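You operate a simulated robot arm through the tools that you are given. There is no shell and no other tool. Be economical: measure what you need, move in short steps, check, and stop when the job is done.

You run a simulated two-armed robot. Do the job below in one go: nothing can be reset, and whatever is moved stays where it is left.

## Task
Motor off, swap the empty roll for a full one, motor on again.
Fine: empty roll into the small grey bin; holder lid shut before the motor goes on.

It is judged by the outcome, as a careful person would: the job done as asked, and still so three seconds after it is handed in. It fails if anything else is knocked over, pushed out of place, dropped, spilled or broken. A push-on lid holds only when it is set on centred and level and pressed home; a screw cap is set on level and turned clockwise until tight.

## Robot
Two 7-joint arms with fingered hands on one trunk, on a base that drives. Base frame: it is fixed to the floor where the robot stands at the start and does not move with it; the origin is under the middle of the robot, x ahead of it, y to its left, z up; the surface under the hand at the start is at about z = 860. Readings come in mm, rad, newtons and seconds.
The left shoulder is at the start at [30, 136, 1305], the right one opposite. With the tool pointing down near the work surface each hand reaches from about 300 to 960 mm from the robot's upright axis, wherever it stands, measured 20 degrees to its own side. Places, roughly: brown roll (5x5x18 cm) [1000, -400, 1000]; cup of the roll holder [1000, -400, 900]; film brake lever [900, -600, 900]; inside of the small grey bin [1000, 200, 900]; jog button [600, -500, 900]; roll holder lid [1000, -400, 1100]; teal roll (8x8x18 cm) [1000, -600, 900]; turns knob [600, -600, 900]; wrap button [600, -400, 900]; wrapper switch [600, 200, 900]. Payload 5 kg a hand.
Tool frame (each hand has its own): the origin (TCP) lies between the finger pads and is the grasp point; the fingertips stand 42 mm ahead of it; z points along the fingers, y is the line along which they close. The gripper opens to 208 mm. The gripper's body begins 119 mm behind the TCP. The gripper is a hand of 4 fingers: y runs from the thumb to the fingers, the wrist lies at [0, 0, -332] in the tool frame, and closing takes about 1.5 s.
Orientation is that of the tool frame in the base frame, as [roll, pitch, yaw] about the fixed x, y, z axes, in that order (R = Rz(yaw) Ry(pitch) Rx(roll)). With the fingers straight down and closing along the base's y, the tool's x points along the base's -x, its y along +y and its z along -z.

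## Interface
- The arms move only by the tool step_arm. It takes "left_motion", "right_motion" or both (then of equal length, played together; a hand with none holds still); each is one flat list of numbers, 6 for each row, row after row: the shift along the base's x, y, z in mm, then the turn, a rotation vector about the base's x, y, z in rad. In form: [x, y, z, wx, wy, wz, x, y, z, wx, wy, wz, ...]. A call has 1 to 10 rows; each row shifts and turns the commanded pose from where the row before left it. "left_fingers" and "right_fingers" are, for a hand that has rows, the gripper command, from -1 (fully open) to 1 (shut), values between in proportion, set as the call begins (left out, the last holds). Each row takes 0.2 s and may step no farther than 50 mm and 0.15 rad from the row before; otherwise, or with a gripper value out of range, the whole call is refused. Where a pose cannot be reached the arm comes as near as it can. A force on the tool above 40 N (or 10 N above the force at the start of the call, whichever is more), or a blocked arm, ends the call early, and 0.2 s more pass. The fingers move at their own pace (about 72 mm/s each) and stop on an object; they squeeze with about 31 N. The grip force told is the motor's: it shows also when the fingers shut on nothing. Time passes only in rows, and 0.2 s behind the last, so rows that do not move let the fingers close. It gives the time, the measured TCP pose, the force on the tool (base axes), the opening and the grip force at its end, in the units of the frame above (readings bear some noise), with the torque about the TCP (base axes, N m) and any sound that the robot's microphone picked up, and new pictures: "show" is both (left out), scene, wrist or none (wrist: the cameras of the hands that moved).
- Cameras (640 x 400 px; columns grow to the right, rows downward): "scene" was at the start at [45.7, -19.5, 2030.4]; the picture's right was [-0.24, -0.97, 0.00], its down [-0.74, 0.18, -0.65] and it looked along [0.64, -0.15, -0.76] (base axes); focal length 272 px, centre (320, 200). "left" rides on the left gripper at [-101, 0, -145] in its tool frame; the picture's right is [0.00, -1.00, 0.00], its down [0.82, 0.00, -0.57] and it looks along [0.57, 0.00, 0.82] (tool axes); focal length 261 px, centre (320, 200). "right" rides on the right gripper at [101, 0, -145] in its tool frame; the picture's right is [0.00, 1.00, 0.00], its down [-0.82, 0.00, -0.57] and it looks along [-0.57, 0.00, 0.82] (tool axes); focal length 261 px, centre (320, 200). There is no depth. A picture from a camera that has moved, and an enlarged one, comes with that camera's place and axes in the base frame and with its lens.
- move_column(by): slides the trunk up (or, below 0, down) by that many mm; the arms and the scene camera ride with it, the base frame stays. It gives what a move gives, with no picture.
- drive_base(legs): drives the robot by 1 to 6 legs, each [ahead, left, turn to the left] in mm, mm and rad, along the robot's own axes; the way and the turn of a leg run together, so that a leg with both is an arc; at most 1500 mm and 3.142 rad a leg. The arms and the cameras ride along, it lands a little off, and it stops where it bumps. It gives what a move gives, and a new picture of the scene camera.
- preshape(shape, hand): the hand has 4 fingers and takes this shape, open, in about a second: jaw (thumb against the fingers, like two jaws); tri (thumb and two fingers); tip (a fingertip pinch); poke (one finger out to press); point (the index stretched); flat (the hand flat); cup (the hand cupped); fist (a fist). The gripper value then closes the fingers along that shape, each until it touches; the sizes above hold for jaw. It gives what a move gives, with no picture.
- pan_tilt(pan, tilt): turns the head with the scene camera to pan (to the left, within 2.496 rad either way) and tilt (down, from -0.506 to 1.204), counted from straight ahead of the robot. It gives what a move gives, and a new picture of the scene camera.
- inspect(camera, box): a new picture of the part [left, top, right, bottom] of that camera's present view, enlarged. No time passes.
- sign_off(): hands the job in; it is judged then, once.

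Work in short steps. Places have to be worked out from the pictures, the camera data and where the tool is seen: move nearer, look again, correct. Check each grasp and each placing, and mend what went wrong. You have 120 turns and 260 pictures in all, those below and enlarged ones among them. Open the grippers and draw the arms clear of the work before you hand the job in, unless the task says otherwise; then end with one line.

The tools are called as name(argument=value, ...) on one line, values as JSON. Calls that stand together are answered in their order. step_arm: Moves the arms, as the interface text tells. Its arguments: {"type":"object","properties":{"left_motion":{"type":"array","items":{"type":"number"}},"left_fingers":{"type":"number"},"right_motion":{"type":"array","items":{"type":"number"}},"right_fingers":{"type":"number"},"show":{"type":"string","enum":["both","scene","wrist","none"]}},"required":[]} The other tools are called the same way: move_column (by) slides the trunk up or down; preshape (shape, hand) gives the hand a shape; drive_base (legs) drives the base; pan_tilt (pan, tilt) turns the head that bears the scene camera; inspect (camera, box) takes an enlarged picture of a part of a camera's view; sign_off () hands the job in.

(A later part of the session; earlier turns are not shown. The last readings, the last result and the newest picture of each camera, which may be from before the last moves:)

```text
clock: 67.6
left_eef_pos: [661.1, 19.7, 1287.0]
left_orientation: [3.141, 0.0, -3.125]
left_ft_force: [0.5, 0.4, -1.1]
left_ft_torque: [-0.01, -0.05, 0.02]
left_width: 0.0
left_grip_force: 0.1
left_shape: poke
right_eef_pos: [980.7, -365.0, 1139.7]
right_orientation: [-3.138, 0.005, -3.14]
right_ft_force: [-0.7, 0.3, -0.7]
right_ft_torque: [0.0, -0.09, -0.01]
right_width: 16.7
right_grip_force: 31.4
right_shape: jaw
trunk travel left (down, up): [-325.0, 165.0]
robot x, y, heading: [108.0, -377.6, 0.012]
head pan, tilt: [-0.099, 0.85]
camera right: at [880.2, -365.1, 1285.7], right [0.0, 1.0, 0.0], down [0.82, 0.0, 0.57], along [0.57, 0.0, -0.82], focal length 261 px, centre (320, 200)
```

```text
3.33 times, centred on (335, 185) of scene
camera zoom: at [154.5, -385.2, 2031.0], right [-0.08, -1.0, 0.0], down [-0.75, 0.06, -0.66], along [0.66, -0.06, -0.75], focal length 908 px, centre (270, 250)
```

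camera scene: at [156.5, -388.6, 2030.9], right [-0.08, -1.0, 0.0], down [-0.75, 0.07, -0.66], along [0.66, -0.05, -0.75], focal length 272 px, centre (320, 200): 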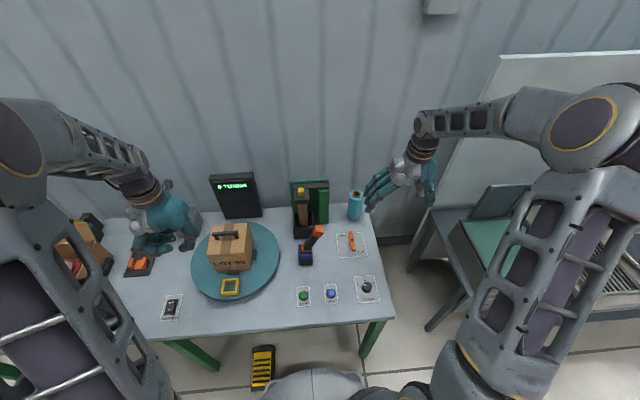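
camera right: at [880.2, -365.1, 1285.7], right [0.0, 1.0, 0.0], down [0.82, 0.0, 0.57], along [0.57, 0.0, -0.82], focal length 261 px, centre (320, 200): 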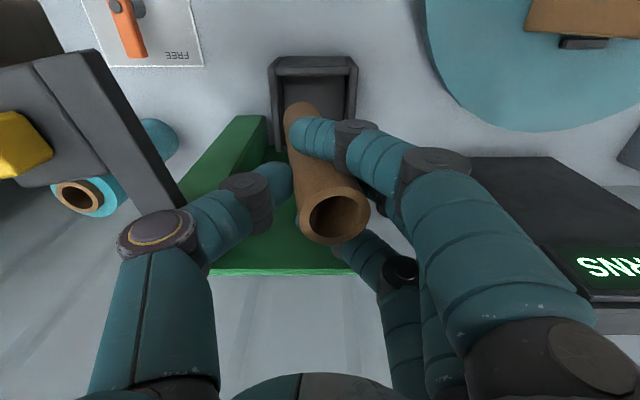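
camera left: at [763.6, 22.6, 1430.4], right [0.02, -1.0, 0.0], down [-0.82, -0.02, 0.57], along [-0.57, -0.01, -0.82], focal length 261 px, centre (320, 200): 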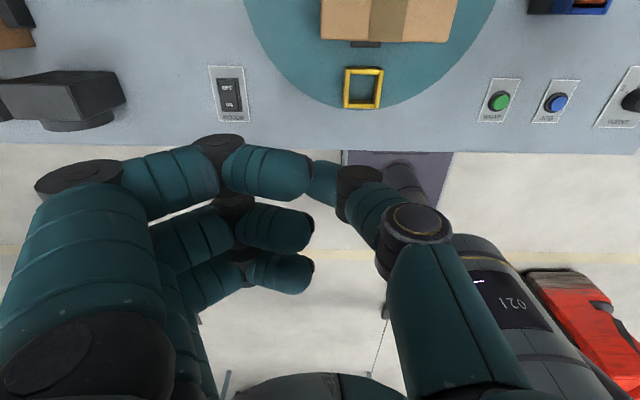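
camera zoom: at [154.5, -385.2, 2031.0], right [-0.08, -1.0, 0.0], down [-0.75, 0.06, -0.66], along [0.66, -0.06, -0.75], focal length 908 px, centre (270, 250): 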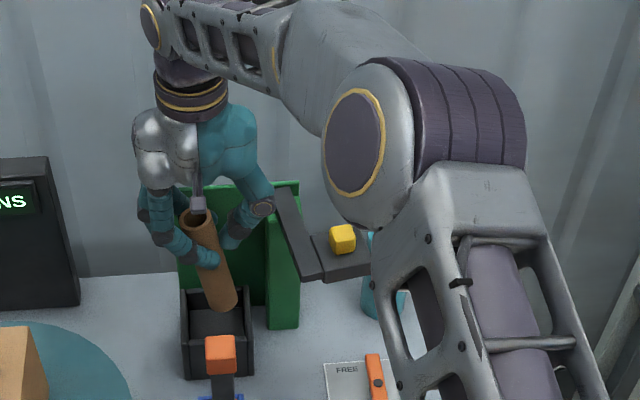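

The core comes out cleanly. I lift it high and draw it back for driving.

step_arm(right_motion=[0, 0, 45, 0, 0, 0, 0, 0, 45, 0, 0, 0, 0, 0, 45, 0, 0, 0, -20, 0, 40, 0, 0, 0, -35, 0, 20, 0, 0, 0, -40, -10, 0, 0, 0, 0, -40, -15, 0, 0, 0, 0], show="none")

drive_base(legs=[[-130, 0, -0.014]])

```text
clock: 69.2
left_eef_pos: [658.9, 19.9, 1288.3]
left_orientation: [3.14, 0.003, -3.124]
left_ft_force: [-0.9, -1.2, 1.1]
left_ft_torque: [0.07, -0.15, 0.03]
left_width: 0.0
left_grip_force: 0.0
left_shape: poke
right_eef_pos: [846.2, -390.3, 1338.7]
right_orientation: [3.14, 0.003, -3.14]
right_ft_force: [-2.6, -0.4, -0.7]
right_ft_torque: [0.06, -0.24, 0.0]
right_width: 16.8
right_grip_force: 31.1
right_shape: jaw
trunk travel left (down, up): [-325.0, 165.0]
robot x, y, heading: [107.6, -372.6, 0.014]
head pan, tilt: [-0.099, 0.85]
```

```text
clock: 70.5
left_eef_pos: [536.8, 12.0, 1286.2]
left_orientation: [3.142, 0.0, -3.138]
left_ft_force: [0.0, 0.2, 0.2]
left_ft_torque: [-0.05, 0.04, -0.03]
left_width: 0.2
left_grip_force: 0.0
left_shape: poke
right_eef_pos: [719.7, -399.7, 1337.1]
right_orientation: [-3.14, 0.005, 3.13]
right_ft_force: [-0.4, -0.7, -0.9]
right_ft_torque: [0.0, 0.01, 0.02]
right_width: 17.0
right_grip_force: 30.9
right_shape: jaw
trunk travel left (down, up): [-325.0, 165.0]
robot x, y, heading: [-23.5, -378.7, 0.001]
head pan, tilt: [-0.099, 0.85]
camera scene: at [26.7, -386.3, 2030.9], right [-0.1, -1.0, 0.0], down [-0.75, 0.07, -0.66], along [0.66, -0.06, -0.75], focal length 272 px, centre (320, 200)
```

scene: 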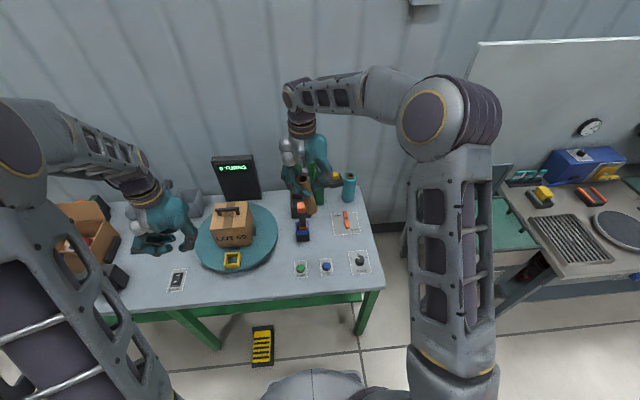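

Pedal is clear of the base. I drive left 690 mm, then forward again carefully.

drive_base(legs=[[0, 690, 0]])

```text
clock: 74.3
left_eef_pos: [525.9, 696.7, 1286.3]
left_orientation: [3.141, 0.001, -3.124]
left_ft_force: [0.1, 0.7, -0.5]
left_ft_torque: [-0.06, 0.0, 0.01]
left_width: 0.0
left_grip_force: 0.1
left_shape: poke
right_eef_pos: [712.9, 286.4, 1337.9]
right_orientation: [-3.141, 0.003, -3.14]
right_ft_force: [-0.6, 1.1, -0.4]
right_ft_torque: [-0.03, 0.02, 0.04]
right_width: 16.5
right_grip_force: 30.9
right_shape: jaw
trunk travel left (down, up): [-325.0, 165.0]
robot x, y, heading: [-29.6, 294.2, 0.009]
head pan, tilt: [-0.099, 0.85]
camera scene: at [19.7, 291.3, 2031.0], right [-0.08, -1.0, 0.0], down [-0.75, 0.06, -0.66], along [0.66, -0.06, -0.75], focal length 272 px, centre (320, 200)
```

scene: 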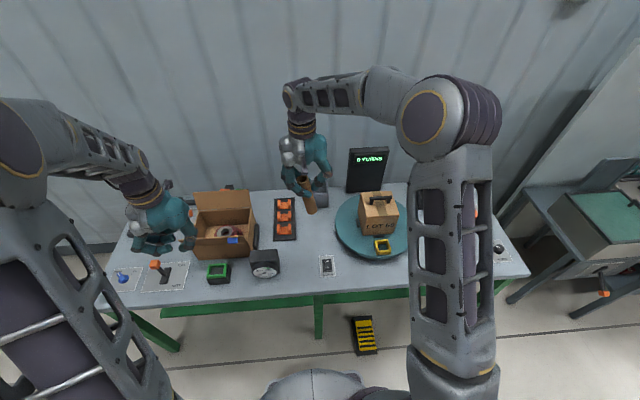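

I go forward 120 mm here.

drive_base(legs=[[120, 15, -0.009]])

inspect(camera="right", box=[0, 0, 640, 400])

inspect(camera="scene", box=[260, 130, 400, 280])

```text
clock: 75.5
left_eef_pos: [649.5, 709.4, 1286.6]
left_orientation: [-3.142, -0.001, -3.132]
left_ft_force: [-1.0, -0.2, -0.7]
left_ft_torque: [-0.05, 0.03, -0.02]
left_width: 0.0
left_grip_force: 0.2
left_shape: poke
right_eef_pos: [833.4, 297.8, 1338.2]
right_orientation: [3.141, 0.004, 3.133]
right_ft_force: [0.8, 0.2, -0.7]
right_ft_torque: [-0.01, 0.01, -0.01]
right_width: 16.7
right_grip_force: 31.1
right_shape: jaw
trunk travel left (down, up): [-325.0, 165.0]
robot x, y, heading: [95.6, 319.9, 0.015]
head pan, tilt: [-0.099, 0.85]
camera scene: at [139.7, 307.0, 2031.0], right [-0.09, -1.0, 0.0], down [-0.75, 0.07, -0.66], along [0.66, -0.06, -0.75], focal length 272 px, centre (320, 200)
```

scene: 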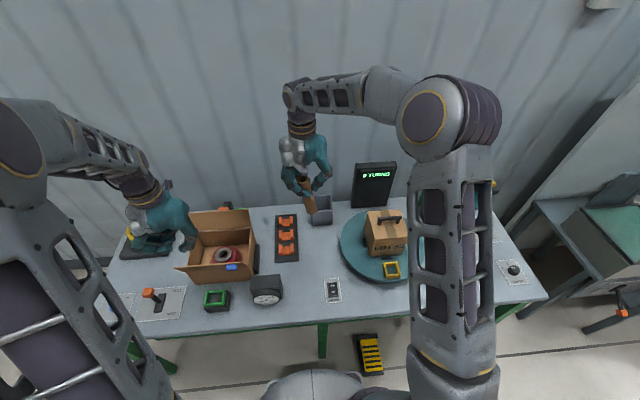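

```text
1.00 times, centred on (320, 200) of right (not enlarged: the box is as wide or as high as the picture)
camera zoom: at [731.7, 297.5, 1482.1], right [0.01, 1.0, 0.0], down [0.82, -0.01, 0.57], along [0.57, -0.01, -0.82], focal length 261 px, centre (320, 200)
```

zoom: 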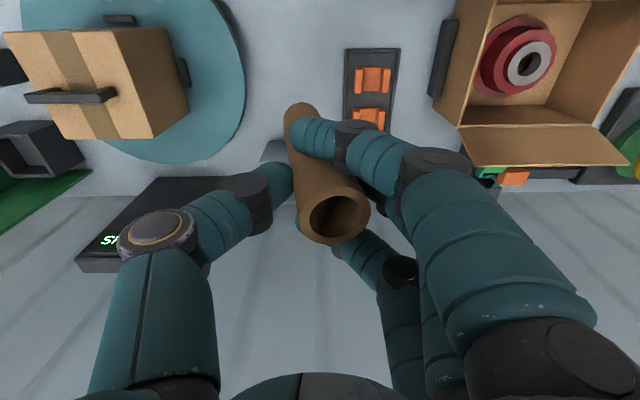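

```text
2.67 times, centred on (330, 205) of scene
camera zoom: at [139.7, 307.0, 2031.0], right [-0.09, -1.0, 0.0], down [-0.75, 0.07, -0.66], along [0.66, -0.06, -0.75], focal length 726 px, centre (293, 187)
```

zoom: 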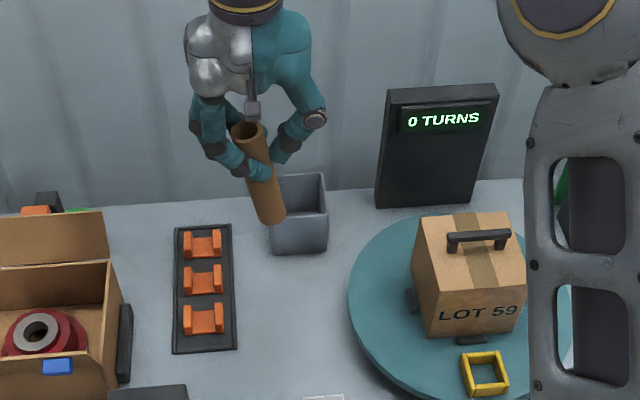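

The bin is centred about [1040,216], rim z≈980. I move over it and roll the hand 0.24 rad to set the core upright.

step_arm(right_motion=[40, -16, 0, 0.12, 0, 0, 40, -16, 0, 0.12, 0, 0, 40, -16, 0, 0, 0, 0, 40, -16, 0, 0, 0, 0, 46, -16, 0, 0, 0, 0], show="wrist")

inspect(camera="scene", box=[260, 130, 400, 280])

```text
clock: 76.7
left_eef_pos: [652.4, 709.8, 1283.9]
left_orientation: [-3.141, -0.004, -3.133]
left_ft_force: [1.7, 1.9, -0.7]
left_ft_torque: [-0.28, 0.32, 0.0]
left_width: 0.1
left_grip_force: 0.1
left_shape: poke
right_eef_pos: [1029.3, 220.9, 1337.8]
right_orientation: [2.903, 0.001, 3.133]
right_ft_force: [3.3, -2.2, 6.1]
right_ft_torque: [0.01, 0.35, 0.09]
right_width: 16.7
right_grip_force: 30.8
right_shape: jaw
right hand out of reach, approached as far as the arm can: row 5
trunk travel left (down, up): [-325.0, 165.0]
robot x, y, heading: [90.6, 313.0, 0.01]
head pan, tilt: [-0.099, 0.85]
camera right: at [929.1, 187.1, 1478.9], right [0.01, 0.97, 0.24], down [0.82, -0.15, 0.56], along [0.57, 0.19, -0.8], focal length 261 px, centre (320, 200)
```

right: 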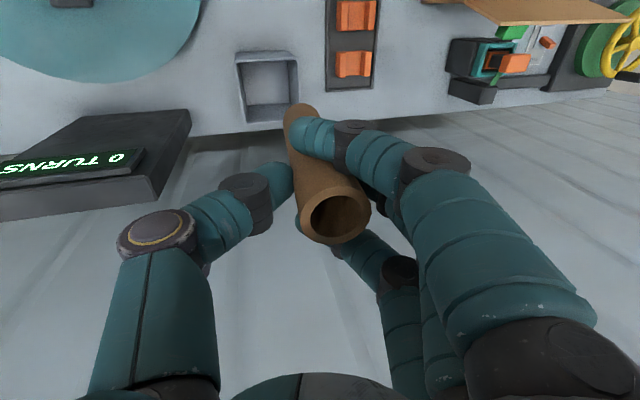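

```text
2.67 times, centred on (330, 205) of scene
camera zoom: at [145.0, 309.5, 2030.9], right [-0.09, -1.0, 0.0], down [-0.75, 0.07, -0.66], along [0.65, -0.06, -0.75], focal length 726 px, centre (293, 187)
```

zoom: 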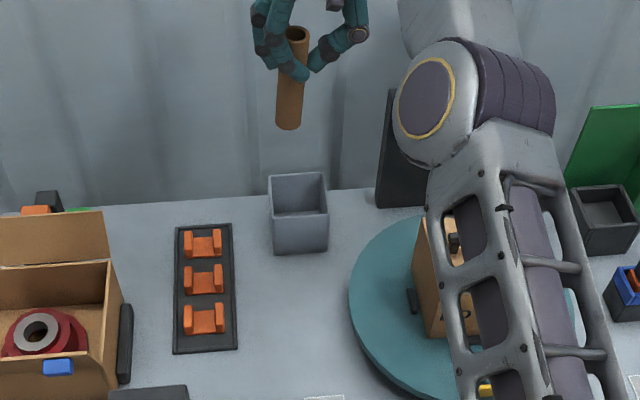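

The core hangs over the bin. I undo 0.08 of the roll (overcorrected) and lower it into the bin in two stages.

step_arm(right_motion=[0, -2, -45, -0.08, 0, 0, 0, 0, -45, 0, 0, 0, 0, 0, -45, 0, 0, 0], show="wrist")

inspect(camera="scene", box=[270, 130, 370, 240])

```text
clock: 77.5
left_eef_pos: [649.8, 708.3, 1285.6]
left_orientation: [3.141, 0.0, -3.133]
left_ft_force: [0.1, -0.9, 0.5]
left_ft_torque: [0.02, 0.07, -0.01]
left_width: 0.0
left_grip_force: 0.0
left_shape: poke
right_eef_pos: [1027.5, 219.1, 1202.6]
right_orientation: [2.981, 0.003, 3.133]
right_ft_force: [0.8, 0.1, 0.7]
right_ft_torque: [0.05, 0.07, 0.03]
right_width: 17.1
right_grip_force: 30.9
right_shape: jaw
trunk travel left (down, up): [-325.0, 165.0]
robot x, y, heading: [90.0, 312.1, 0.011]
head pan, tilt: [-0.099, 0.85]
camera right: at [926.1, 196.6, 1346.3], right [0.01, 0.99, 0.16], down [0.82, -0.1, 0.57], along [0.58, 0.12, -0.81], focal length 261 px, centre (320, 200)
```

right: 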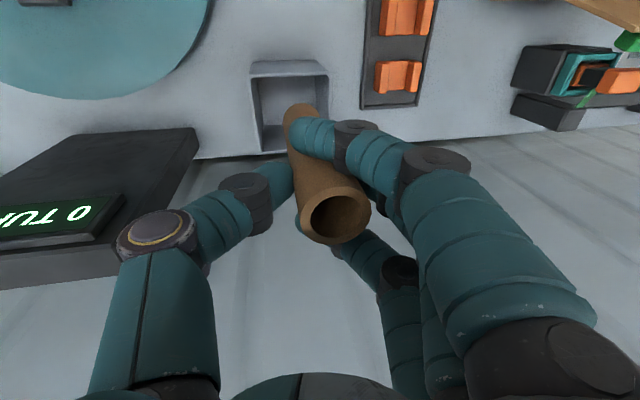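

```text
3.64 times, centred on (320, 185) of scene
camera zoom: at [140.4, 306.6, 2030.9], right [-0.09, -1.0, 0.0], down [-0.75, 0.07, -0.66], along [0.66, -0.06, -0.75], focal length 991 px, centre (320, 254)
```

zoom: 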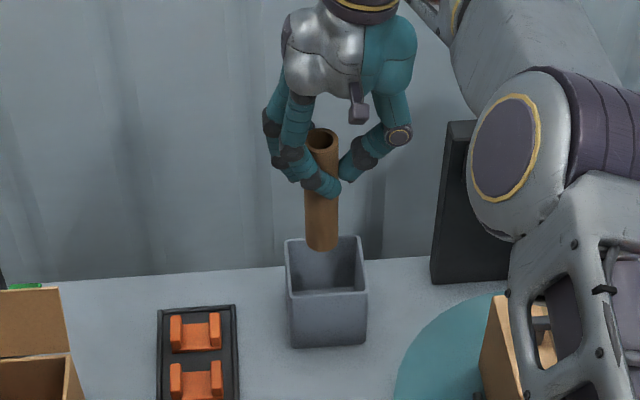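

Aligned within a few mm. I shift 6 mm to -y and lower the core into the bin.

step_arm(right_motion=[3, -6, -40, 0, 0, 0, 0, 0, -45, 0, 0, 0, 0, 0, -40, 0, 0, 0, 0, 0, -15, 0, 0, 0], show="wrist")

inspect(camera="scene", box=[270, 130, 370, 240])

```text
clock: 78.5
left_eef_pos: [649.0, 707.8, 1286.1]
left_orientation: [3.14, -0.001, -3.13]
left_ft_force: [0.1, 0.4, -0.2]
left_ft_torque: [0.0, 0.04, -0.01]
left_width: 0.1
left_grip_force: 0.0
left_shape: poke
right_eef_pos: [1029.0, 214.0, 1062.5]
right_orientation: [2.983, 0.002, 3.136]
right_ft_force: [0.6, -0.1, -0.3]
right_ft_torque: [-0.02, 0.02, 0.0]
right_width: 16.6
right_grip_force: 31.0
right_shape: jaw
trunk travel left (down, up): [-325.0, 165.0]
robot x, y, heading: [94.0, 315.8, 0.01]
head pan, tilt: [-0.099, 0.85]
camera right: at [928.4, 190.6, 1205.1], right [0.01, 0.99, 0.16], down [0.82, -0.1, 0.57], along [0.57, 0.12, -0.81], focal length 261 px, centre (320, 200)
```

right: 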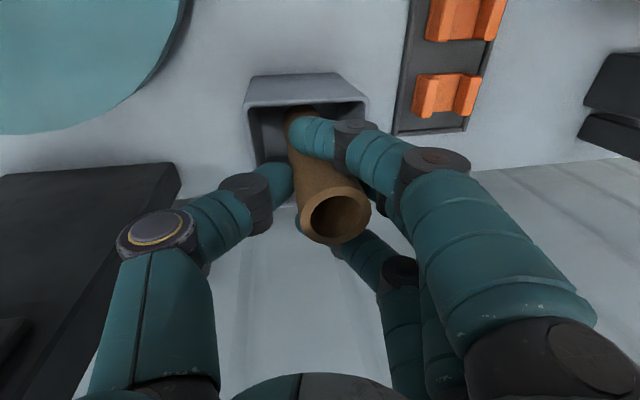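

```text
3.64 times, centred on (320, 185) of scene
camera zoom: at [140.0, 306.9, 2031.0], right [-0.09, -1.0, 0.0], down [-0.75, 0.07, -0.66], along [0.66, -0.06, -0.75], focal length 991 px, centre (320, 254)
```

zoom: 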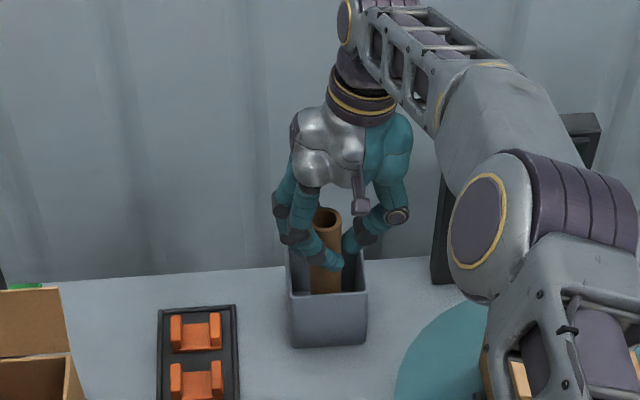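

The core is inside the bin. I lower in small steps until it touches the floor.

step_arm(right_motion=[0, 0, -6, 0, 0, 0, 0, 0, -6, 0, 0, 0, 0, 0, -5, 0, 0, 0], show="none")

inspect(camera="right", box=[220, 50, 420, 250])

```text
clock: 79.3
left_eef_pos: [649.2, 708.2, 1286.8]
left_orientation: [3.141, 0.0, -3.132]
left_ft_force: [0.5, 0.1, 0.0]
left_ft_torque: [0.01, 0.01, 0.0]
left_width: 0.0
left_grip_force: 0.1
left_shape: poke
right_eef_pos: [1028.5, 212.7, 1045.3]
right_orientation: [2.98, 0.001, 3.134]
right_ft_force: [0.5, 0.7, 0.3]
right_ft_torque: [0.0, 0.04, 0.01]
right_width: 16.9
right_grip_force: 31.2
right_shape: jaw
trunk travel left (down, up): [-325.0, 165.0]
robot x, y, heading: [91.9, 317.1, 0.005]
head pan, tilt: [-0.099, 0.85]
```

```text
2.00 times, centred on (320, 150) of right
camera zoom: at [928.1, 190.0, 1188.1], right [0.01, 0.99, 0.16], down [0.82, -0.1, 0.57], along [0.57, 0.12, -0.81], focal length 521 px, centre (320, 300)
```

zoom: 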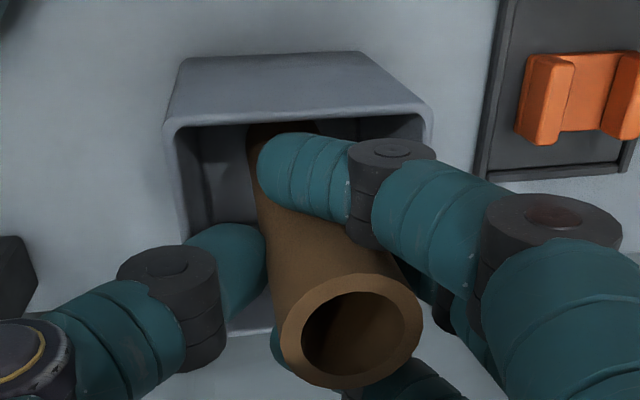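

Bottom should be within about a cm of the floor, and the fingertips are just above the rim. I release here.

step_arm(right_motion=[0, 0, -4, 0, 0, 0, 0, 0, 0, 0, 0, 0, 0, 0, 0, 0, 0, 0, 0, 0, 0, 0, 0, 0, 0, 0, 0, 0, 0, 0], right_fingers=0.0, show="wrist")

inspect(camera="scene", box=[270, 130, 370, 240])

```text
clock: 80.5
left_eef_pos: [649.3, 707.6, 1286.3]
left_orientation: [-3.141, 0.0, -3.134]
left_ft_force: [0.4, -0.2, -0.7]
left_ft_torque: [-0.01, -0.03, 0.02]
left_width: 0.2
left_grip_force: 0.0
left_shape: poke
right_eef_pos: [1028.7, 213.0, 1041.6]
right_orientation: [2.981, 0.004, 3.134]
right_ft_force: [0.1, 0.3, -0.1]
right_ft_torque: [0.0, -0.02, -0.02]
right_width: 103.4
right_grip_force: 0.1
right_shape: jaw
trunk travel left (down, up): [-325.0, 165.0]
robot x, y, heading: [92.6, 312.4, 0.003]
head pan, tilt: [-0.099, 0.85]
camera right: at [927.8, 190.4, 1184.5], right [0.01, 0.99, 0.16], down [0.82, -0.1, 0.57], along [0.57, 0.12, -0.81], focal length 261 px, centre (320, 200)
```

right: 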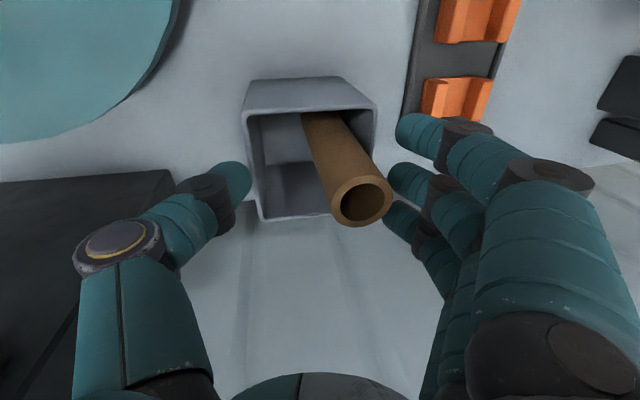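

```text
3.64 times, centred on (320, 185) of scene
camera zoom: at [139.6, 306.8, 2031.0], right [-0.09, -1.0, 0.0], down [-0.75, 0.07, -0.66], along [0.66, -0.06, -0.75], focal length 991 px, centre (320, 254)
```

zoom: 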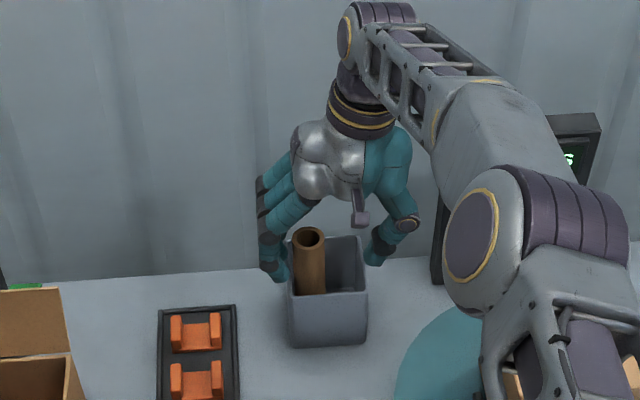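

The core is in the bin, leaning on its wall. I shift the fingers away from it (+y) and rise.

step_arm(right_motion=[0, 15, 0, 0, 0, 0, 0, 0, 40, 0, 0, 0, 0, 0, 45, 0, 0, 0, 0, 0, 45, -0.08, 0, 0, 0, 0, 45, 0.16, 0, 0, 0, 0, 45, 0.08, 0, 0, -40, 0, 30, 0, 0, 0, -45, 0, 0, 0, 0, 0, -45, 0, 0, 0, 0, 0], right_fingers=-0.3, show="none")

inspect(camera="scene", box=[270, 130, 370, 240])

```text
refused: row 5 steps farther than a row can; nothing moved
```

```text
3.64 times, centred on (320, 185) of scene
camera zoom: at [139.6, 306.8, 2031.0], right [-0.09, -1.0, 0.0], down [-0.75, 0.07, -0.66], along [0.66, -0.06, -0.75], focal length 991 px, centre (320, 254)
```

zoom: 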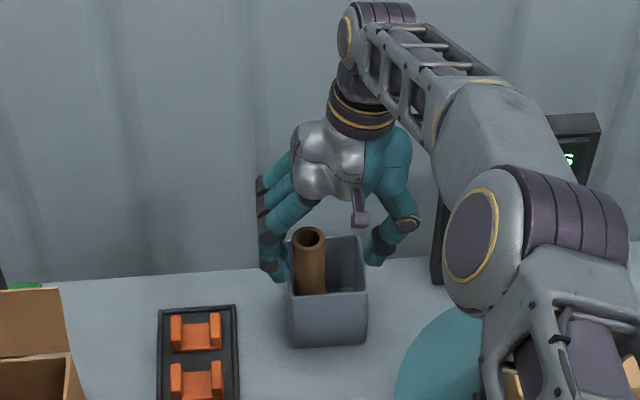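

Redo with smaller turns, undoing the remaining 0.16 roll with -wx.

step_arm(right_motion=[0, 15, 0, 0, 0, 0, 0, 0, 40, 0, 0, 0, 0, 0, 45, 0, 0, 0, 0, 0, 45, 0, 0, 0, 0, 0, 45, -0.08, 0, 0, 0, 0, 45, -0.08, 0, 0, -35, 0, 30, 0, 0, 0, -45, 0, 0, 0, 0, 0, -45, 0, 0, 0, 0, 0], right_fingers=-0.3, show="none")

inspect(camera="scene", box=[270, 130, 370, 240])

drive_base(legs=[[-125, 0, 0], [0, -690, 0]])

```text
clock: 82.5
left_eef_pos: [647.8, 708.8, 1287.2]
left_orientation: [3.141, 0.001, -3.131]
left_ft_force: [-0.2, 0.8, -0.1]
left_ft_torque: [0.04, -0.12, 0.02]
left_width: 0.0
left_grip_force: 0.1
left_shape: poke
right_eef_pos: [904.9, 227.4, 1292.3]
right_orientation: [-3.14, 0.007, 3.134]
right_ft_force: [-0.7, 0.4, 0.0]
right_ft_torque: [0.0, -0.11, 0.0]
right_width: 134.7
right_grip_force: 0.1
right_shape: jaw
trunk travel left (down, up): [-325.0, 165.0]
robot x, y, heading: [93.8, 315.0, 0.011]
head pan, tilt: [-0.099, 0.85]
```

```text
3.64 times, centred on (320, 185) of scene
camera zoom: at [137.4, 306.6, 2031.0], right [-0.09, -1.0, 0.0], down [-0.75, 0.07, -0.66], along [0.66, -0.06, -0.75], focal length 991 px, centre (320, 254)
```

zoom: 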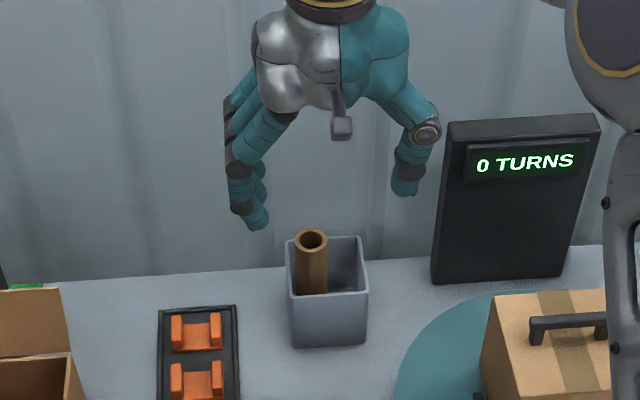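

```text
clock: 87.2
left_eef_pos: [529.7, 30.3, 1285.8]
left_orientation: [3.14, 0.0, -3.107]
left_ft_force: [0.3, 0.0, 0.6]
left_ft_torque: [0.04, 0.01, -0.01]
left_width: 0.0
left_grip_force: 0.1
left_shape: poke
right_eef_pos: [797.4, -442.8, 1291.2]
right_orientation: [3.141, 0.005, -3.123]
right_ft_force: [0.5, 0.3, -0.6]
right_ft_torque: [0.08, 0.02, 0.01]
right_width: 134.9
right_grip_force: 0.2
right_shape: jaw
trunk travel left (down, up): [-325.0, 165.0]
robot x, y, heading: [-15.6, -373.6, 0.034]
head pan, tilt: [-0.099, 0.85]
camera scene: at [30.6, -383.1, 2031.0], right [-0.07, -1.0, 0.0], down [-0.75, 0.05, -0.66], along [0.66, -0.04, -0.75], focal length 272 px, centre (320, 200)
```

scene: 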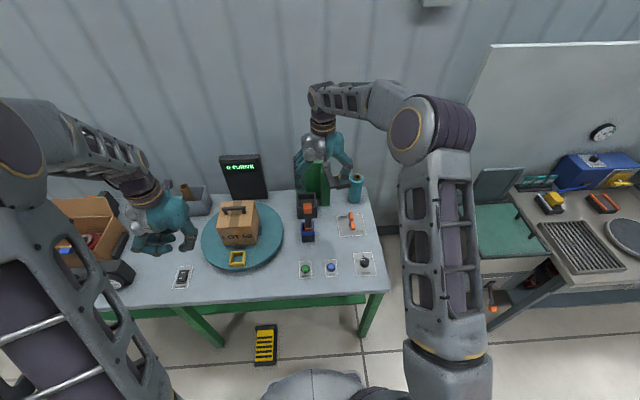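

Now I drive forward and a bit right, to reach both the teal roll and the holder.

drive_base(legs=[[118, -55, -0.034]])

inspect(camera="right", box=[0, 0, 640, 400])

inspect(camera="scene", box=[270, 145, 400, 265])

```text
clock: 88.4
left_eef_pos: [663.5, -39.3, 1286.2]
left_orientation: [-3.141, 0.002, 3.14]
left_ft_force: [0.4, -0.8, 0.9]
left_ft_torque: [0.0, -0.01, 0.03]
left_width: 0.2
left_grip_force: 0.0
left_shape: poke
right_eef_pos: [917.5, -523.3, 1291.5]
right_orientation: [-3.141, 0.004, 3.125]
right_ft_force: [-0.6, 0.9, -0.9]
right_ft_torque: [0.03, 0.01, 0.02]
right_width: 134.9
right_grip_force: 0.1
right_shape: jaw
trunk travel left (down, up): [-325.0, 165.0]
robot x, y, heading: [102.4, -425.6, 0.0]
head pan, tilt: [-0.099, 0.85]
camera scene: at [151.2, -436.3, 2031.1], right [-0.1, -0.99, 0.0], down [-0.75, 0.08, -0.66], along [0.66, -0.07, -0.75], focal length 272 px, centre (320, 200)
```

scene: 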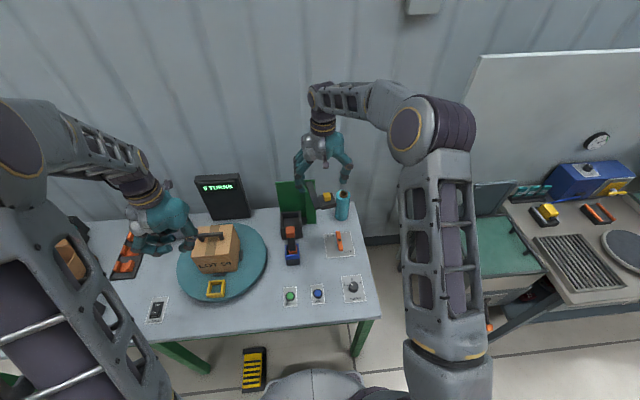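

```text
1.00 times, centred on (320, 200) of right (not enlarged: the box is as wide or as high as the picture)
camera zoom: at [815.4, -521.5, 1436.2], right [0.02, 1.0, 0.0], down [0.82, -0.02, 0.57], along [0.57, -0.01, -0.82], focal length 261 px, centre (320, 200)
```

zoom: 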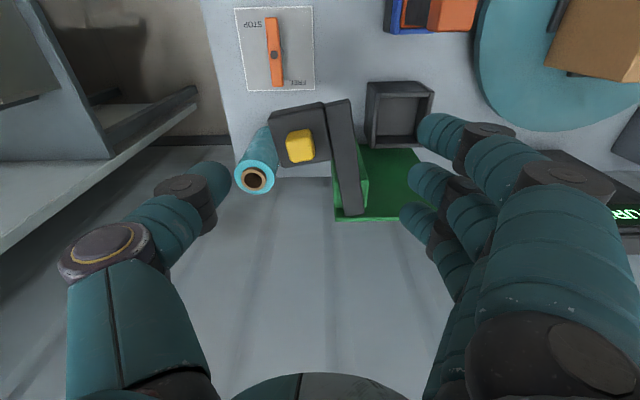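

```text
3.33 times, centred on (335, 205) of scene
camera zoom: at [151.2, -436.3, 2031.1], right [-0.1, -0.99, 0.0], down [-0.75, 0.08, -0.66], along [0.66, -0.07, -0.75], focal length 908 px, centre (270, 183)
```

zoom: 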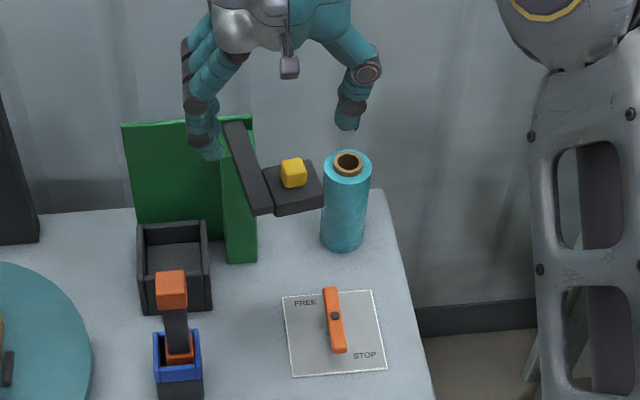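

The roll's axis is near [1038,-640], top z≈1050. I move above it, opening to 130 mm, and check the view.

step_arm(right_motion=[20, -24, 0, 0, 0, 0.015, 25, -24, 0, 0, 0, 0, 25, -24, 0, 0, 0, 0, 25, -24, 0, 0, 0, 0, 25, -22, 0, 0, 0, 0], show="wrist")

```text
clock: 89.6
left_eef_pos: [666.7, -40.3, 1286.0]
left_orientation: [-3.141, -0.002, -3.141]
left_ft_force: [1.2, -0.6, -1.2]
left_ft_torque: [0.01, 0.09, 0.03]
left_width: 0.0
left_grip_force: 0.2
left_shape: poke
right_eef_pos: [1038.5, -640.8, 1288.4]
right_orientation: [3.14, 0.001, 3.138]
right_ft_force: [1.6, -0.2, 0.8]
right_ft_torque: [-0.02, 0.14, 0.01]
right_width: 134.9
right_grip_force: 0.1
right_shape: jaw
trunk travel left (down, up): [-325.0, 165.0]
robot x, y, heading: [106.7, -423.8, -0.004]
head pan, tilt: [-0.099, 0.85]
camera right: at [937.0, -641.1, 1434.4], right [0.01, 1.0, 0.0], down [0.82, -0.01, 0.57], along [0.57, 0.0, -0.82], focal length 261 px, centre (320, 200)
```

right: 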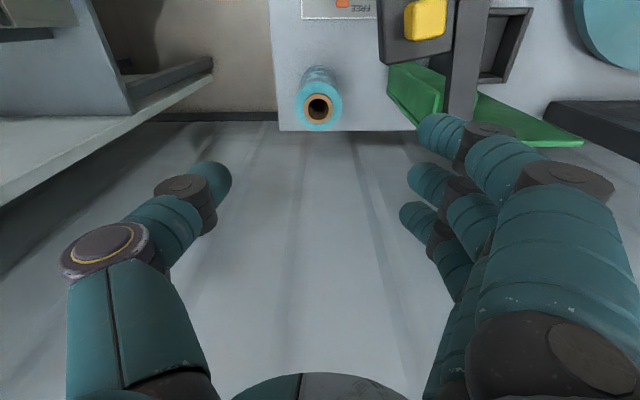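

The roll is centred under the hand. I descend with a check half way.

step_arm(right_motion=[4, -1, -45, 0, 0, 0, 0, 0, -45, 0, 0, 0, 0, 0, -45, 0, 0, 0, 0, 0, -35, 0, 0, 0], show="wrist")

inspect(camera="scene", box=[270, 125, 400, 245])

```text
clock: 90.6
left_eef_pos: [665.2, -39.8, 1286.0]
left_orientation: [-3.141, 0.0, 3.141]
left_ft_force: [0.6, 0.1, 0.2]
left_ft_torque: [0.06, 0.06, 0.0]
left_width: 0.0
left_grip_force: 0.1
left_shape: poke
right_eef_pos: [1042.7, -644.9, 1118.9]
right_orientation: [3.141, 0.004, 3.14]
right_ft_force: [0.5, -1.1, 0.8]
right_ft_torque: [0.04, 0.1, -0.02]
right_width: 134.6
right_grip_force: 0.1
right_shape: jaw
trunk travel left (down, up): [-325.0, 165.0]
robot x, y, heading: [103.3, -429.8, -0.003]
head pan, tilt: [-0.099, 0.85]
camera right: at [941.1, -643.5, 1264.4], right [0.01, 1.0, 0.0], down [0.82, -0.01, 0.57], along [0.57, 0.0, -0.82], focal length 261 px, centre (320, 200)
```

right: 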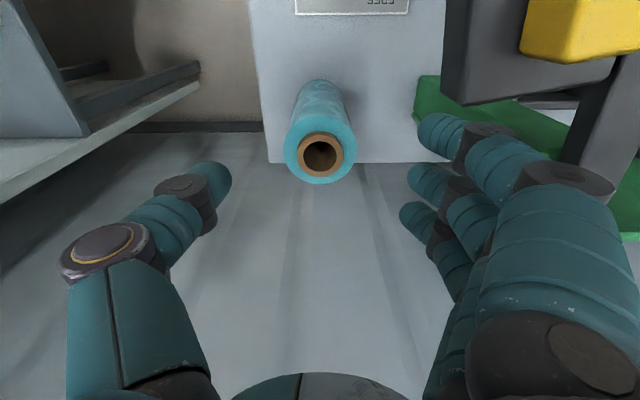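

```text
3.33 times, centred on (335, 185) of scene
camera zoom: at [153.5, -436.4, 2030.9], right [-0.1, -0.99, 0.0], down [-0.75, 0.08, -0.66], along [0.66, -0.07, -0.75], focal length 908 px, centre (270, 250)
```

zoom: 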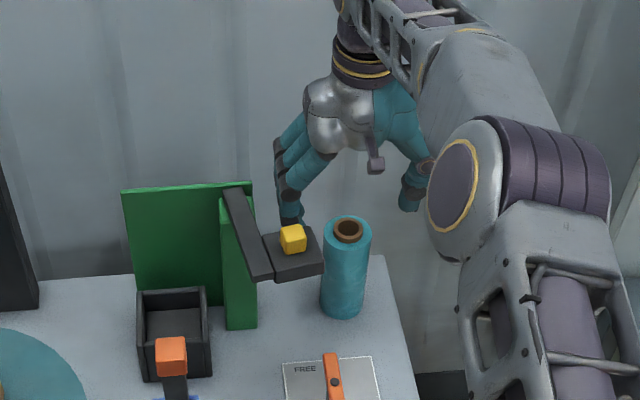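

Roll top confirmed at [1042,-644,1048]. I narrow to 110 mm to keep the fingers off the lid, and descend to TCP z≈1015.

step_arm(right_motion=[0, 1, 0, 0, 0, 0, 0, 0, -25, 0, 0, 0, 0, 0, -30, 0, 0, 0, 0, 0, -30, 0, 0, 0, 0, 0, -19, 0, 0, 0], right_fingers=-0.06, show="wrist")

inspect(camera="scene", box=[270, 125, 400, 245])

```text
clock: 91.8
left_eef_pos: [665.4, -38.9, 1285.6]
left_orientation: [3.141, 0.001, 3.14]
left_ft_force: [0.5, -0.5, 0.0]
left_ft_torque: [0.03, 0.02, 0.04]
left_width: 0.1
left_grip_force: 0.1
left_shape: poke
right_eef_pos: [1041.5, -640.5, 1015.9]
right_orientation: [-3.141, 0.004, 3.14]
right_ft_force: [1.4, -0.8, 2.1]
right_ft_torque: [0.04, 0.06, 0.01]
right_width: 111.0
right_grip_force: 0.0
right_shape: jaw
trunk travel left (down, up): [-325.0, 165.0]
robot x, y, heading: [104.6, -430.0, -0.004]
head pan, tilt: [-0.099, 0.85]
camera right: at [939.6, -641.0, 1160.2], right [0.01, 1.0, 0.0], down [0.82, -0.01, 0.58], along [0.58, 0.0, -0.82], focal length 261 px, centre (320, 200)
```

right: 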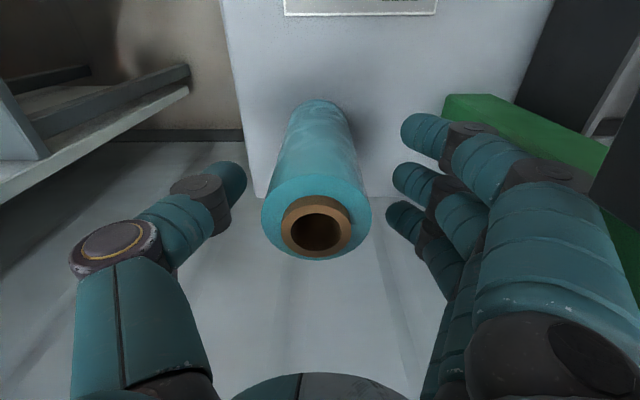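

```text
3.33 times, centred on (335, 185) of scene
camera zoom: at [151.7, -436.3, 2031.0], right [-0.1, -0.99, 0.0], down [-0.75, 0.08, -0.66], along [0.66, -0.07, -0.75], focal length 908 px, centre (270, 250)
```

zoom: 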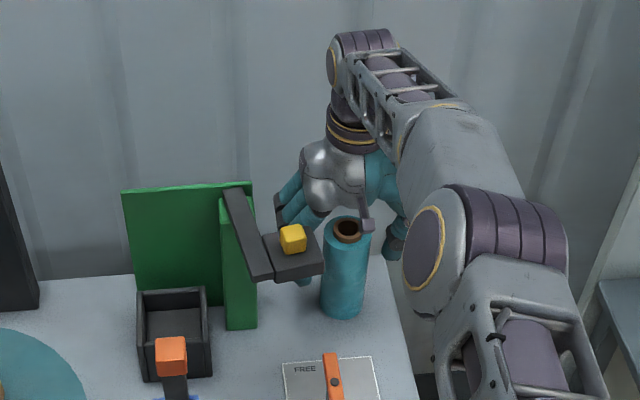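

Well aligned. I close on the roll.

step_arm(right_motion=[0, 0, 0, 0, 0, 0, 0, 0, 0, 0, 0, 0, 0, 0, 0, 0, 0, 0, 0, 0, 0, 0, 0, 0, 0, 0, 0, 0, 0, 0], right_fingers=1, show="wrist")

inspect(camera="scene", box=[270, 125, 400, 245])

```text
clock: 93.0
left_eef_pos: [662.8, -39.6, 1287.0]
left_orientation: [3.14, 0.0, 3.14]
left_ft_force: [0.0, -0.3, 0.4]
left_ft_torque: [0.0, -0.04, 0.02]
left_width: 0.2
left_grip_force: 0.1
left_shape: poke
right_eef_pos: [1041.4, -639.9, 1015.4]
right_orientation: [-3.141, 0.003, 3.14]
right_ft_force: [-0.2, -1.4, 0.0]
right_ft_torque: [0.02, -0.01, -0.03]
right_width: 47.1
right_grip_force: 30.8
right_shape: jaw
trunk travel left (down, up): [-325.0, 165.0]
robot x, y, heading: [105.2, -426.9, -0.002]
head pan, tilt: [-0.099, 0.85]
camera right: at [939.1, -640.7, 1160.0], right [0.01, 1.0, 0.0], down [0.82, -0.01, 0.57], along [0.57, 0.0, -0.82], focal length 261 px, centre (320, 200)
```

right: 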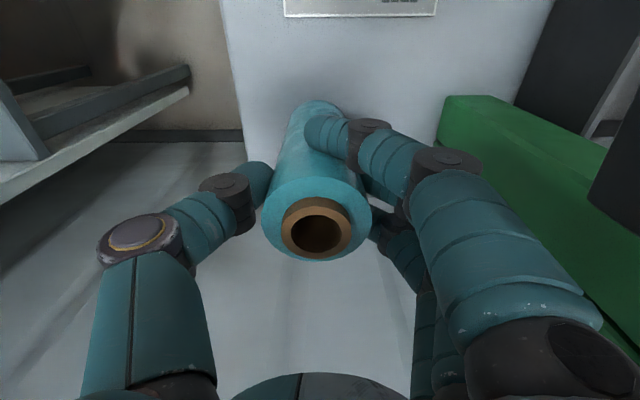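

```text
3.33 times, centred on (335, 185) of scene
camera zoom: at [151.7, -436.2, 2031.0], right [-0.1, -0.99, 0.0], down [-0.75, 0.08, -0.66], along [0.66, -0.07, -0.75], focal length 908 px, centre (270, 250)
```

zoom: 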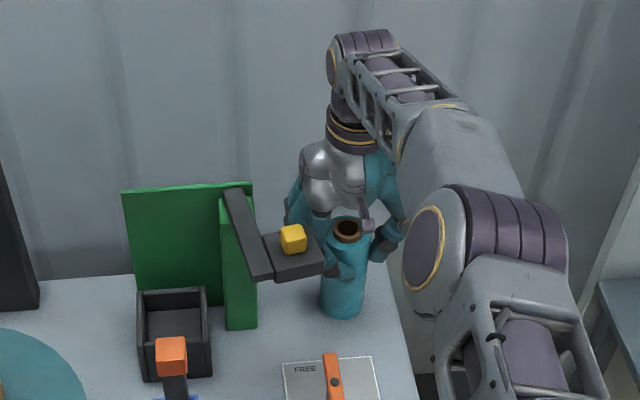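

Good upright hold. I lift it to clear the lid (TCP z≈1300) and carry it above the holder.

step_arm(right_motion=[0, 0, 30, 0, 0, 0, 0, 0, 45, 0, 0, 0, 0, 0, 45, 0, 0, 0, 0, 0, 48, 0, 0, 0, 0, 0, 48, 0, 0, 0, 0, 0, 48, 0, 0, 0, 0, 0, 26, 0, 0, 0], show="wrist")

step_arm(right_motion=[-9, 40, 0, 0, 0, 0, -9, 44, 0, 0, 0, 0, -9, 44, 0, 0, 0, 0, -9, 44, 0, 0, 0, 0, -10, 44, 0, 0, 0, 0, -10, 44, 0, 0, 0, 0], show="wrist")

inspect(camera="scene", box=[260, 105, 400, 245])

```text
clock: 94.6
left_eef_pos: [665.5, -38.5, 1286.3]
left_orientation: [-3.14, 0.0, 3.142]
left_ft_force: [-0.7, -0.7, 0.1]
left_ft_torque: [-0.07, 0.0, -0.03]
left_width: 0.0
left_grip_force: 0.1
left_shape: poke
right_eef_pos: [1039.0, -641.2, 1304.7]
right_orientation: [3.142, 0.002, -3.141]
right_ft_force: [-0.3, 0.4, -6.9]
right_ft_torque: [-0.04, 0.04, 0.03]
right_width: 46.5
right_grip_force: 31.0
right_shape: jaw
trunk travel left (down, up): [-325.0, 165.0]
robot x, y, heading: [103.7, -425.3, -0.001]
head pan, tilt: [-0.099, 0.85]
camera right: at [937.9, -642.4, 1450.2], right [0.01, 1.0, 0.0], down [0.82, 0.0, 0.57], along [0.57, 0.0, -0.82], focal length 261 px, centre (320, 200)
```

right: 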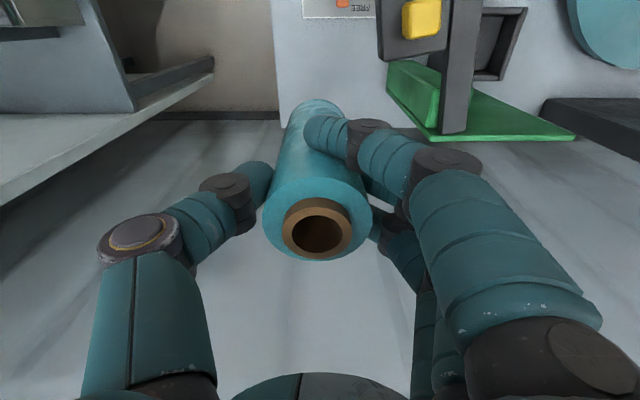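

```text
clock: 96.0
left_eef_pos: [665.4, -37.4, 1286.0]
left_orientation: [-3.14, 0.001, -3.141]
left_ft_force: [-0.6, 2.2, -0.8]
left_ft_torque: [-0.27, -0.05, 0.01]
left_width: 0.0
left_grip_force: 0.1
left_shape: poke
right_eef_pos: [984.8, -379.3, 1307.3]
right_orientation: [-3.139, 0.006, 3.139]
right_ft_force: [0.2, -0.6, -5.3]
right_ft_torque: [0.06, 0.07, 0.0]
right_width: 46.5
right_grip_force: 31.3
right_shape: jaw
trunk travel left (down, up): [-325.0, 165.0]
robot x, y, heading: [101.2, -427.6, -0.006]
head pan, tilt: [-0.099, 0.85]
camera right: at [884.3, -378.2, 1451.9], right [0.01, 1.0, 0.0], down [0.82, 0.0, 0.58], along [0.58, -0.01, -0.82], focal length 261 px, centre (320, 200)
```

right: 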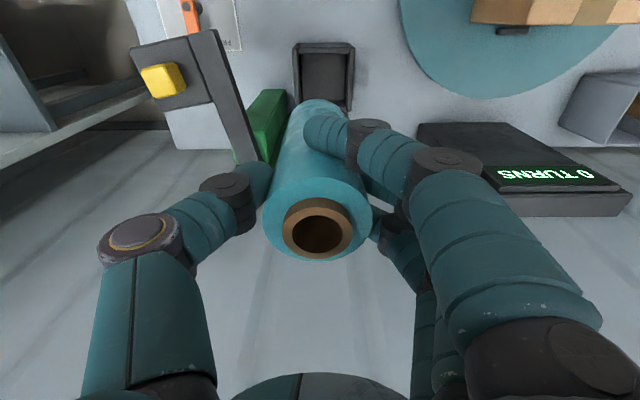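

```text
2.86 times, centred on (330, 175) of scene
camera zoom: at [151.4, -432.5, 2031.0], right [-0.1, -0.99, 0.0], down [-0.75, 0.08, -0.66], along [0.66, -0.07, -0.75], focal length 778 px, centre (291, 271)
```

zoom: 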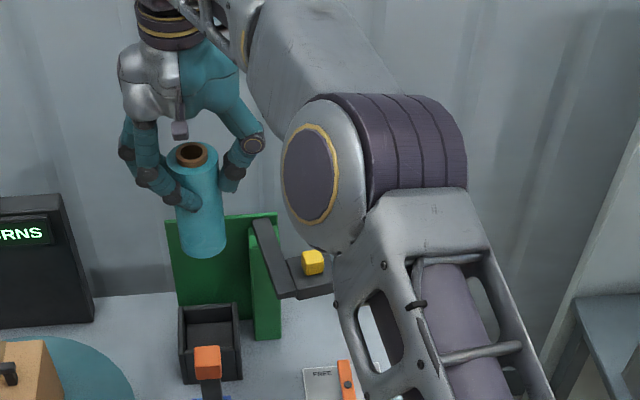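

Near its final height the thumb root would meet the open lid arm (as before), so I turn the hand by -0.5 rad about the roll axis to swing the thumb away from it, while centring over the cup (≈[979,-375]) and lowering.

step_arm(right_motion=[-2, 2, 0, 0, 0, -0.125, -2, 2, 0, 0, 0, -0.125, -2, 0, -30, 0, 0, -0.125, 0, 0, -40, 0, 0, -0.125, 0, 0, -40, 0, 0, 0], show="wrist")

inspect(camera="scene", box=[260, 105, 400, 245])

```text
clock: 97.2
left_eef_pos: [666.0, -40.1, 1286.0]
left_orientation: [-3.141, -0.001, -3.141]
left_ft_force: [0.4, -0.4, -0.9]
left_ft_torque: [0.02, 0.08, 0.02]
left_width: 0.0
left_grip_force: 0.1
left_shape: poke
right_eef_pos: [979.2, -378.9, 1195.9]
right_orientation: [3.14, 0.005, 2.638]
right_ft_force: [1.5, 0.6, -4.3]
right_ft_torque: [0.05, 0.16, -0.03]
right_width: 46.4
right_grip_force: 31.1
right_shape: jaw
trunk travel left (down, up): [-325.0, 165.0]
robot x, y, heading: [102.8, -425.8, -0.002]
head pan, tilt: [-0.099, 0.85]
camera right: at [891.8, -329.7, 1341.0], right [0.49, 0.87, 0.0], down [0.72, -0.4, 0.57], along [0.5, -0.28, -0.82], focal length 261 px, centre (320, 200)
```

right: 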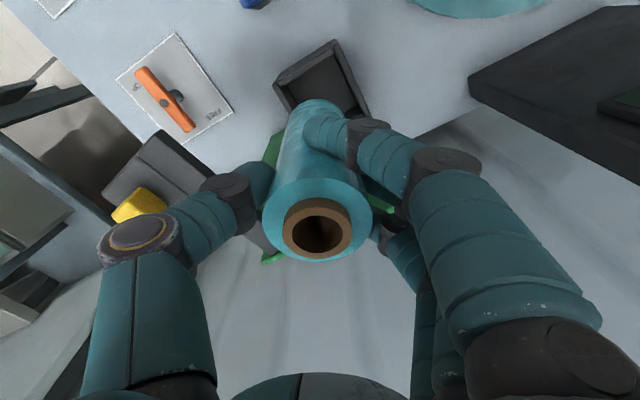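

```text
2.86 times, centred on (330, 175) of scene
camera zoom: at [153.7, -436.2, 2030.8], right [-0.1, -0.99, 0.0], down [-0.75, 0.08, -0.66], along [0.66, -0.07, -0.75], focal length 778 px, centre (291, 271)
```

zoom: 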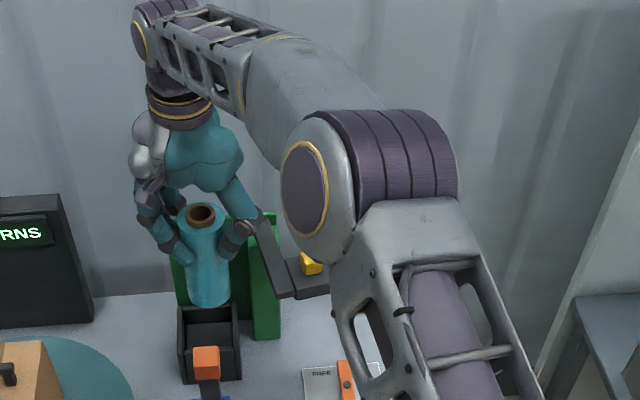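

Roll and cup agree in y; the cup's centre in x is ≈973. I shift -6 mm in x and lower so the roll's foot is just above the rim, then check.

step_arm(right_motion=[-6, 0, -30, 0, 0, 0, 0, 0, -30, 0, 0, 0], show="wrist")

inspect(camera="scene", box=[270, 155, 370, 255])

```text
clock: 97.8
left_eef_pos: [665.7, -39.1, 1285.4]
left_orientation: [3.141, -0.002, -3.14]
left_ft_force: [0.9, 0.1, -0.2]
left_ft_torque: [0.02, 0.07, -0.01]
left_width: 0.0
left_grip_force: 0.1
left_shape: poke
right_eef_pos: [974.1, -377.1, 1136.7]
right_orientation: [-3.141, 0.004, 2.641]
right_ft_force: [1.8, -0.1, -4.2]
right_ft_torque: [0.06, 0.17, -0.02]
right_width: 46.5
right_grip_force: 30.7
right_shape: jaw
trunk travel left (down, up): [-325.0, 165.0]
robot x, y, heading: [104.9, -427.6, -0.01]
head pan, tilt: [-0.099, 0.85]
camera right: at [886.5, -328.5, 1281.8], right [0.48, 0.87, 0.0], down [0.72, -0.4, 0.57], along [0.5, -0.28, -0.82], focal length 261 px, centre (320, 200)
```

right: 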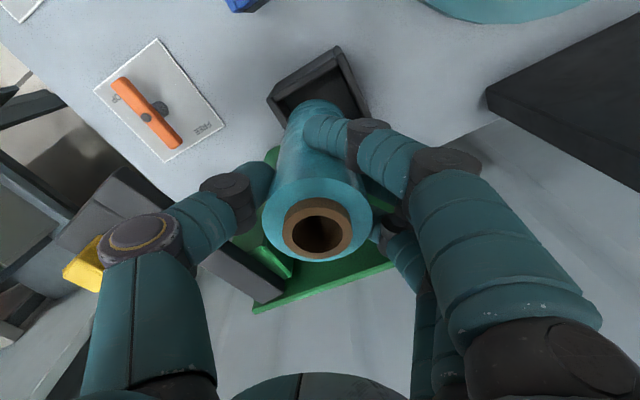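

```text
4.00 times, centred on (320, 205) of scene
camera zoom: at [153.8, -435.9, 2030.8], right [-0.1, -0.99, 0.0], down [-0.75, 0.08, -0.66], along [0.66, -0.07, -0.75], focal length 1090 px, centre (320, 180)
```

zoom: 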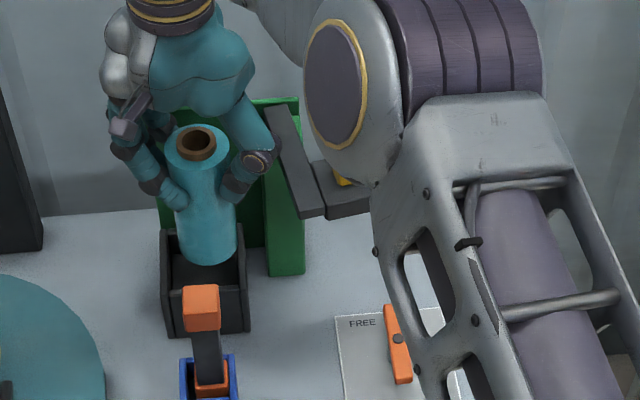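

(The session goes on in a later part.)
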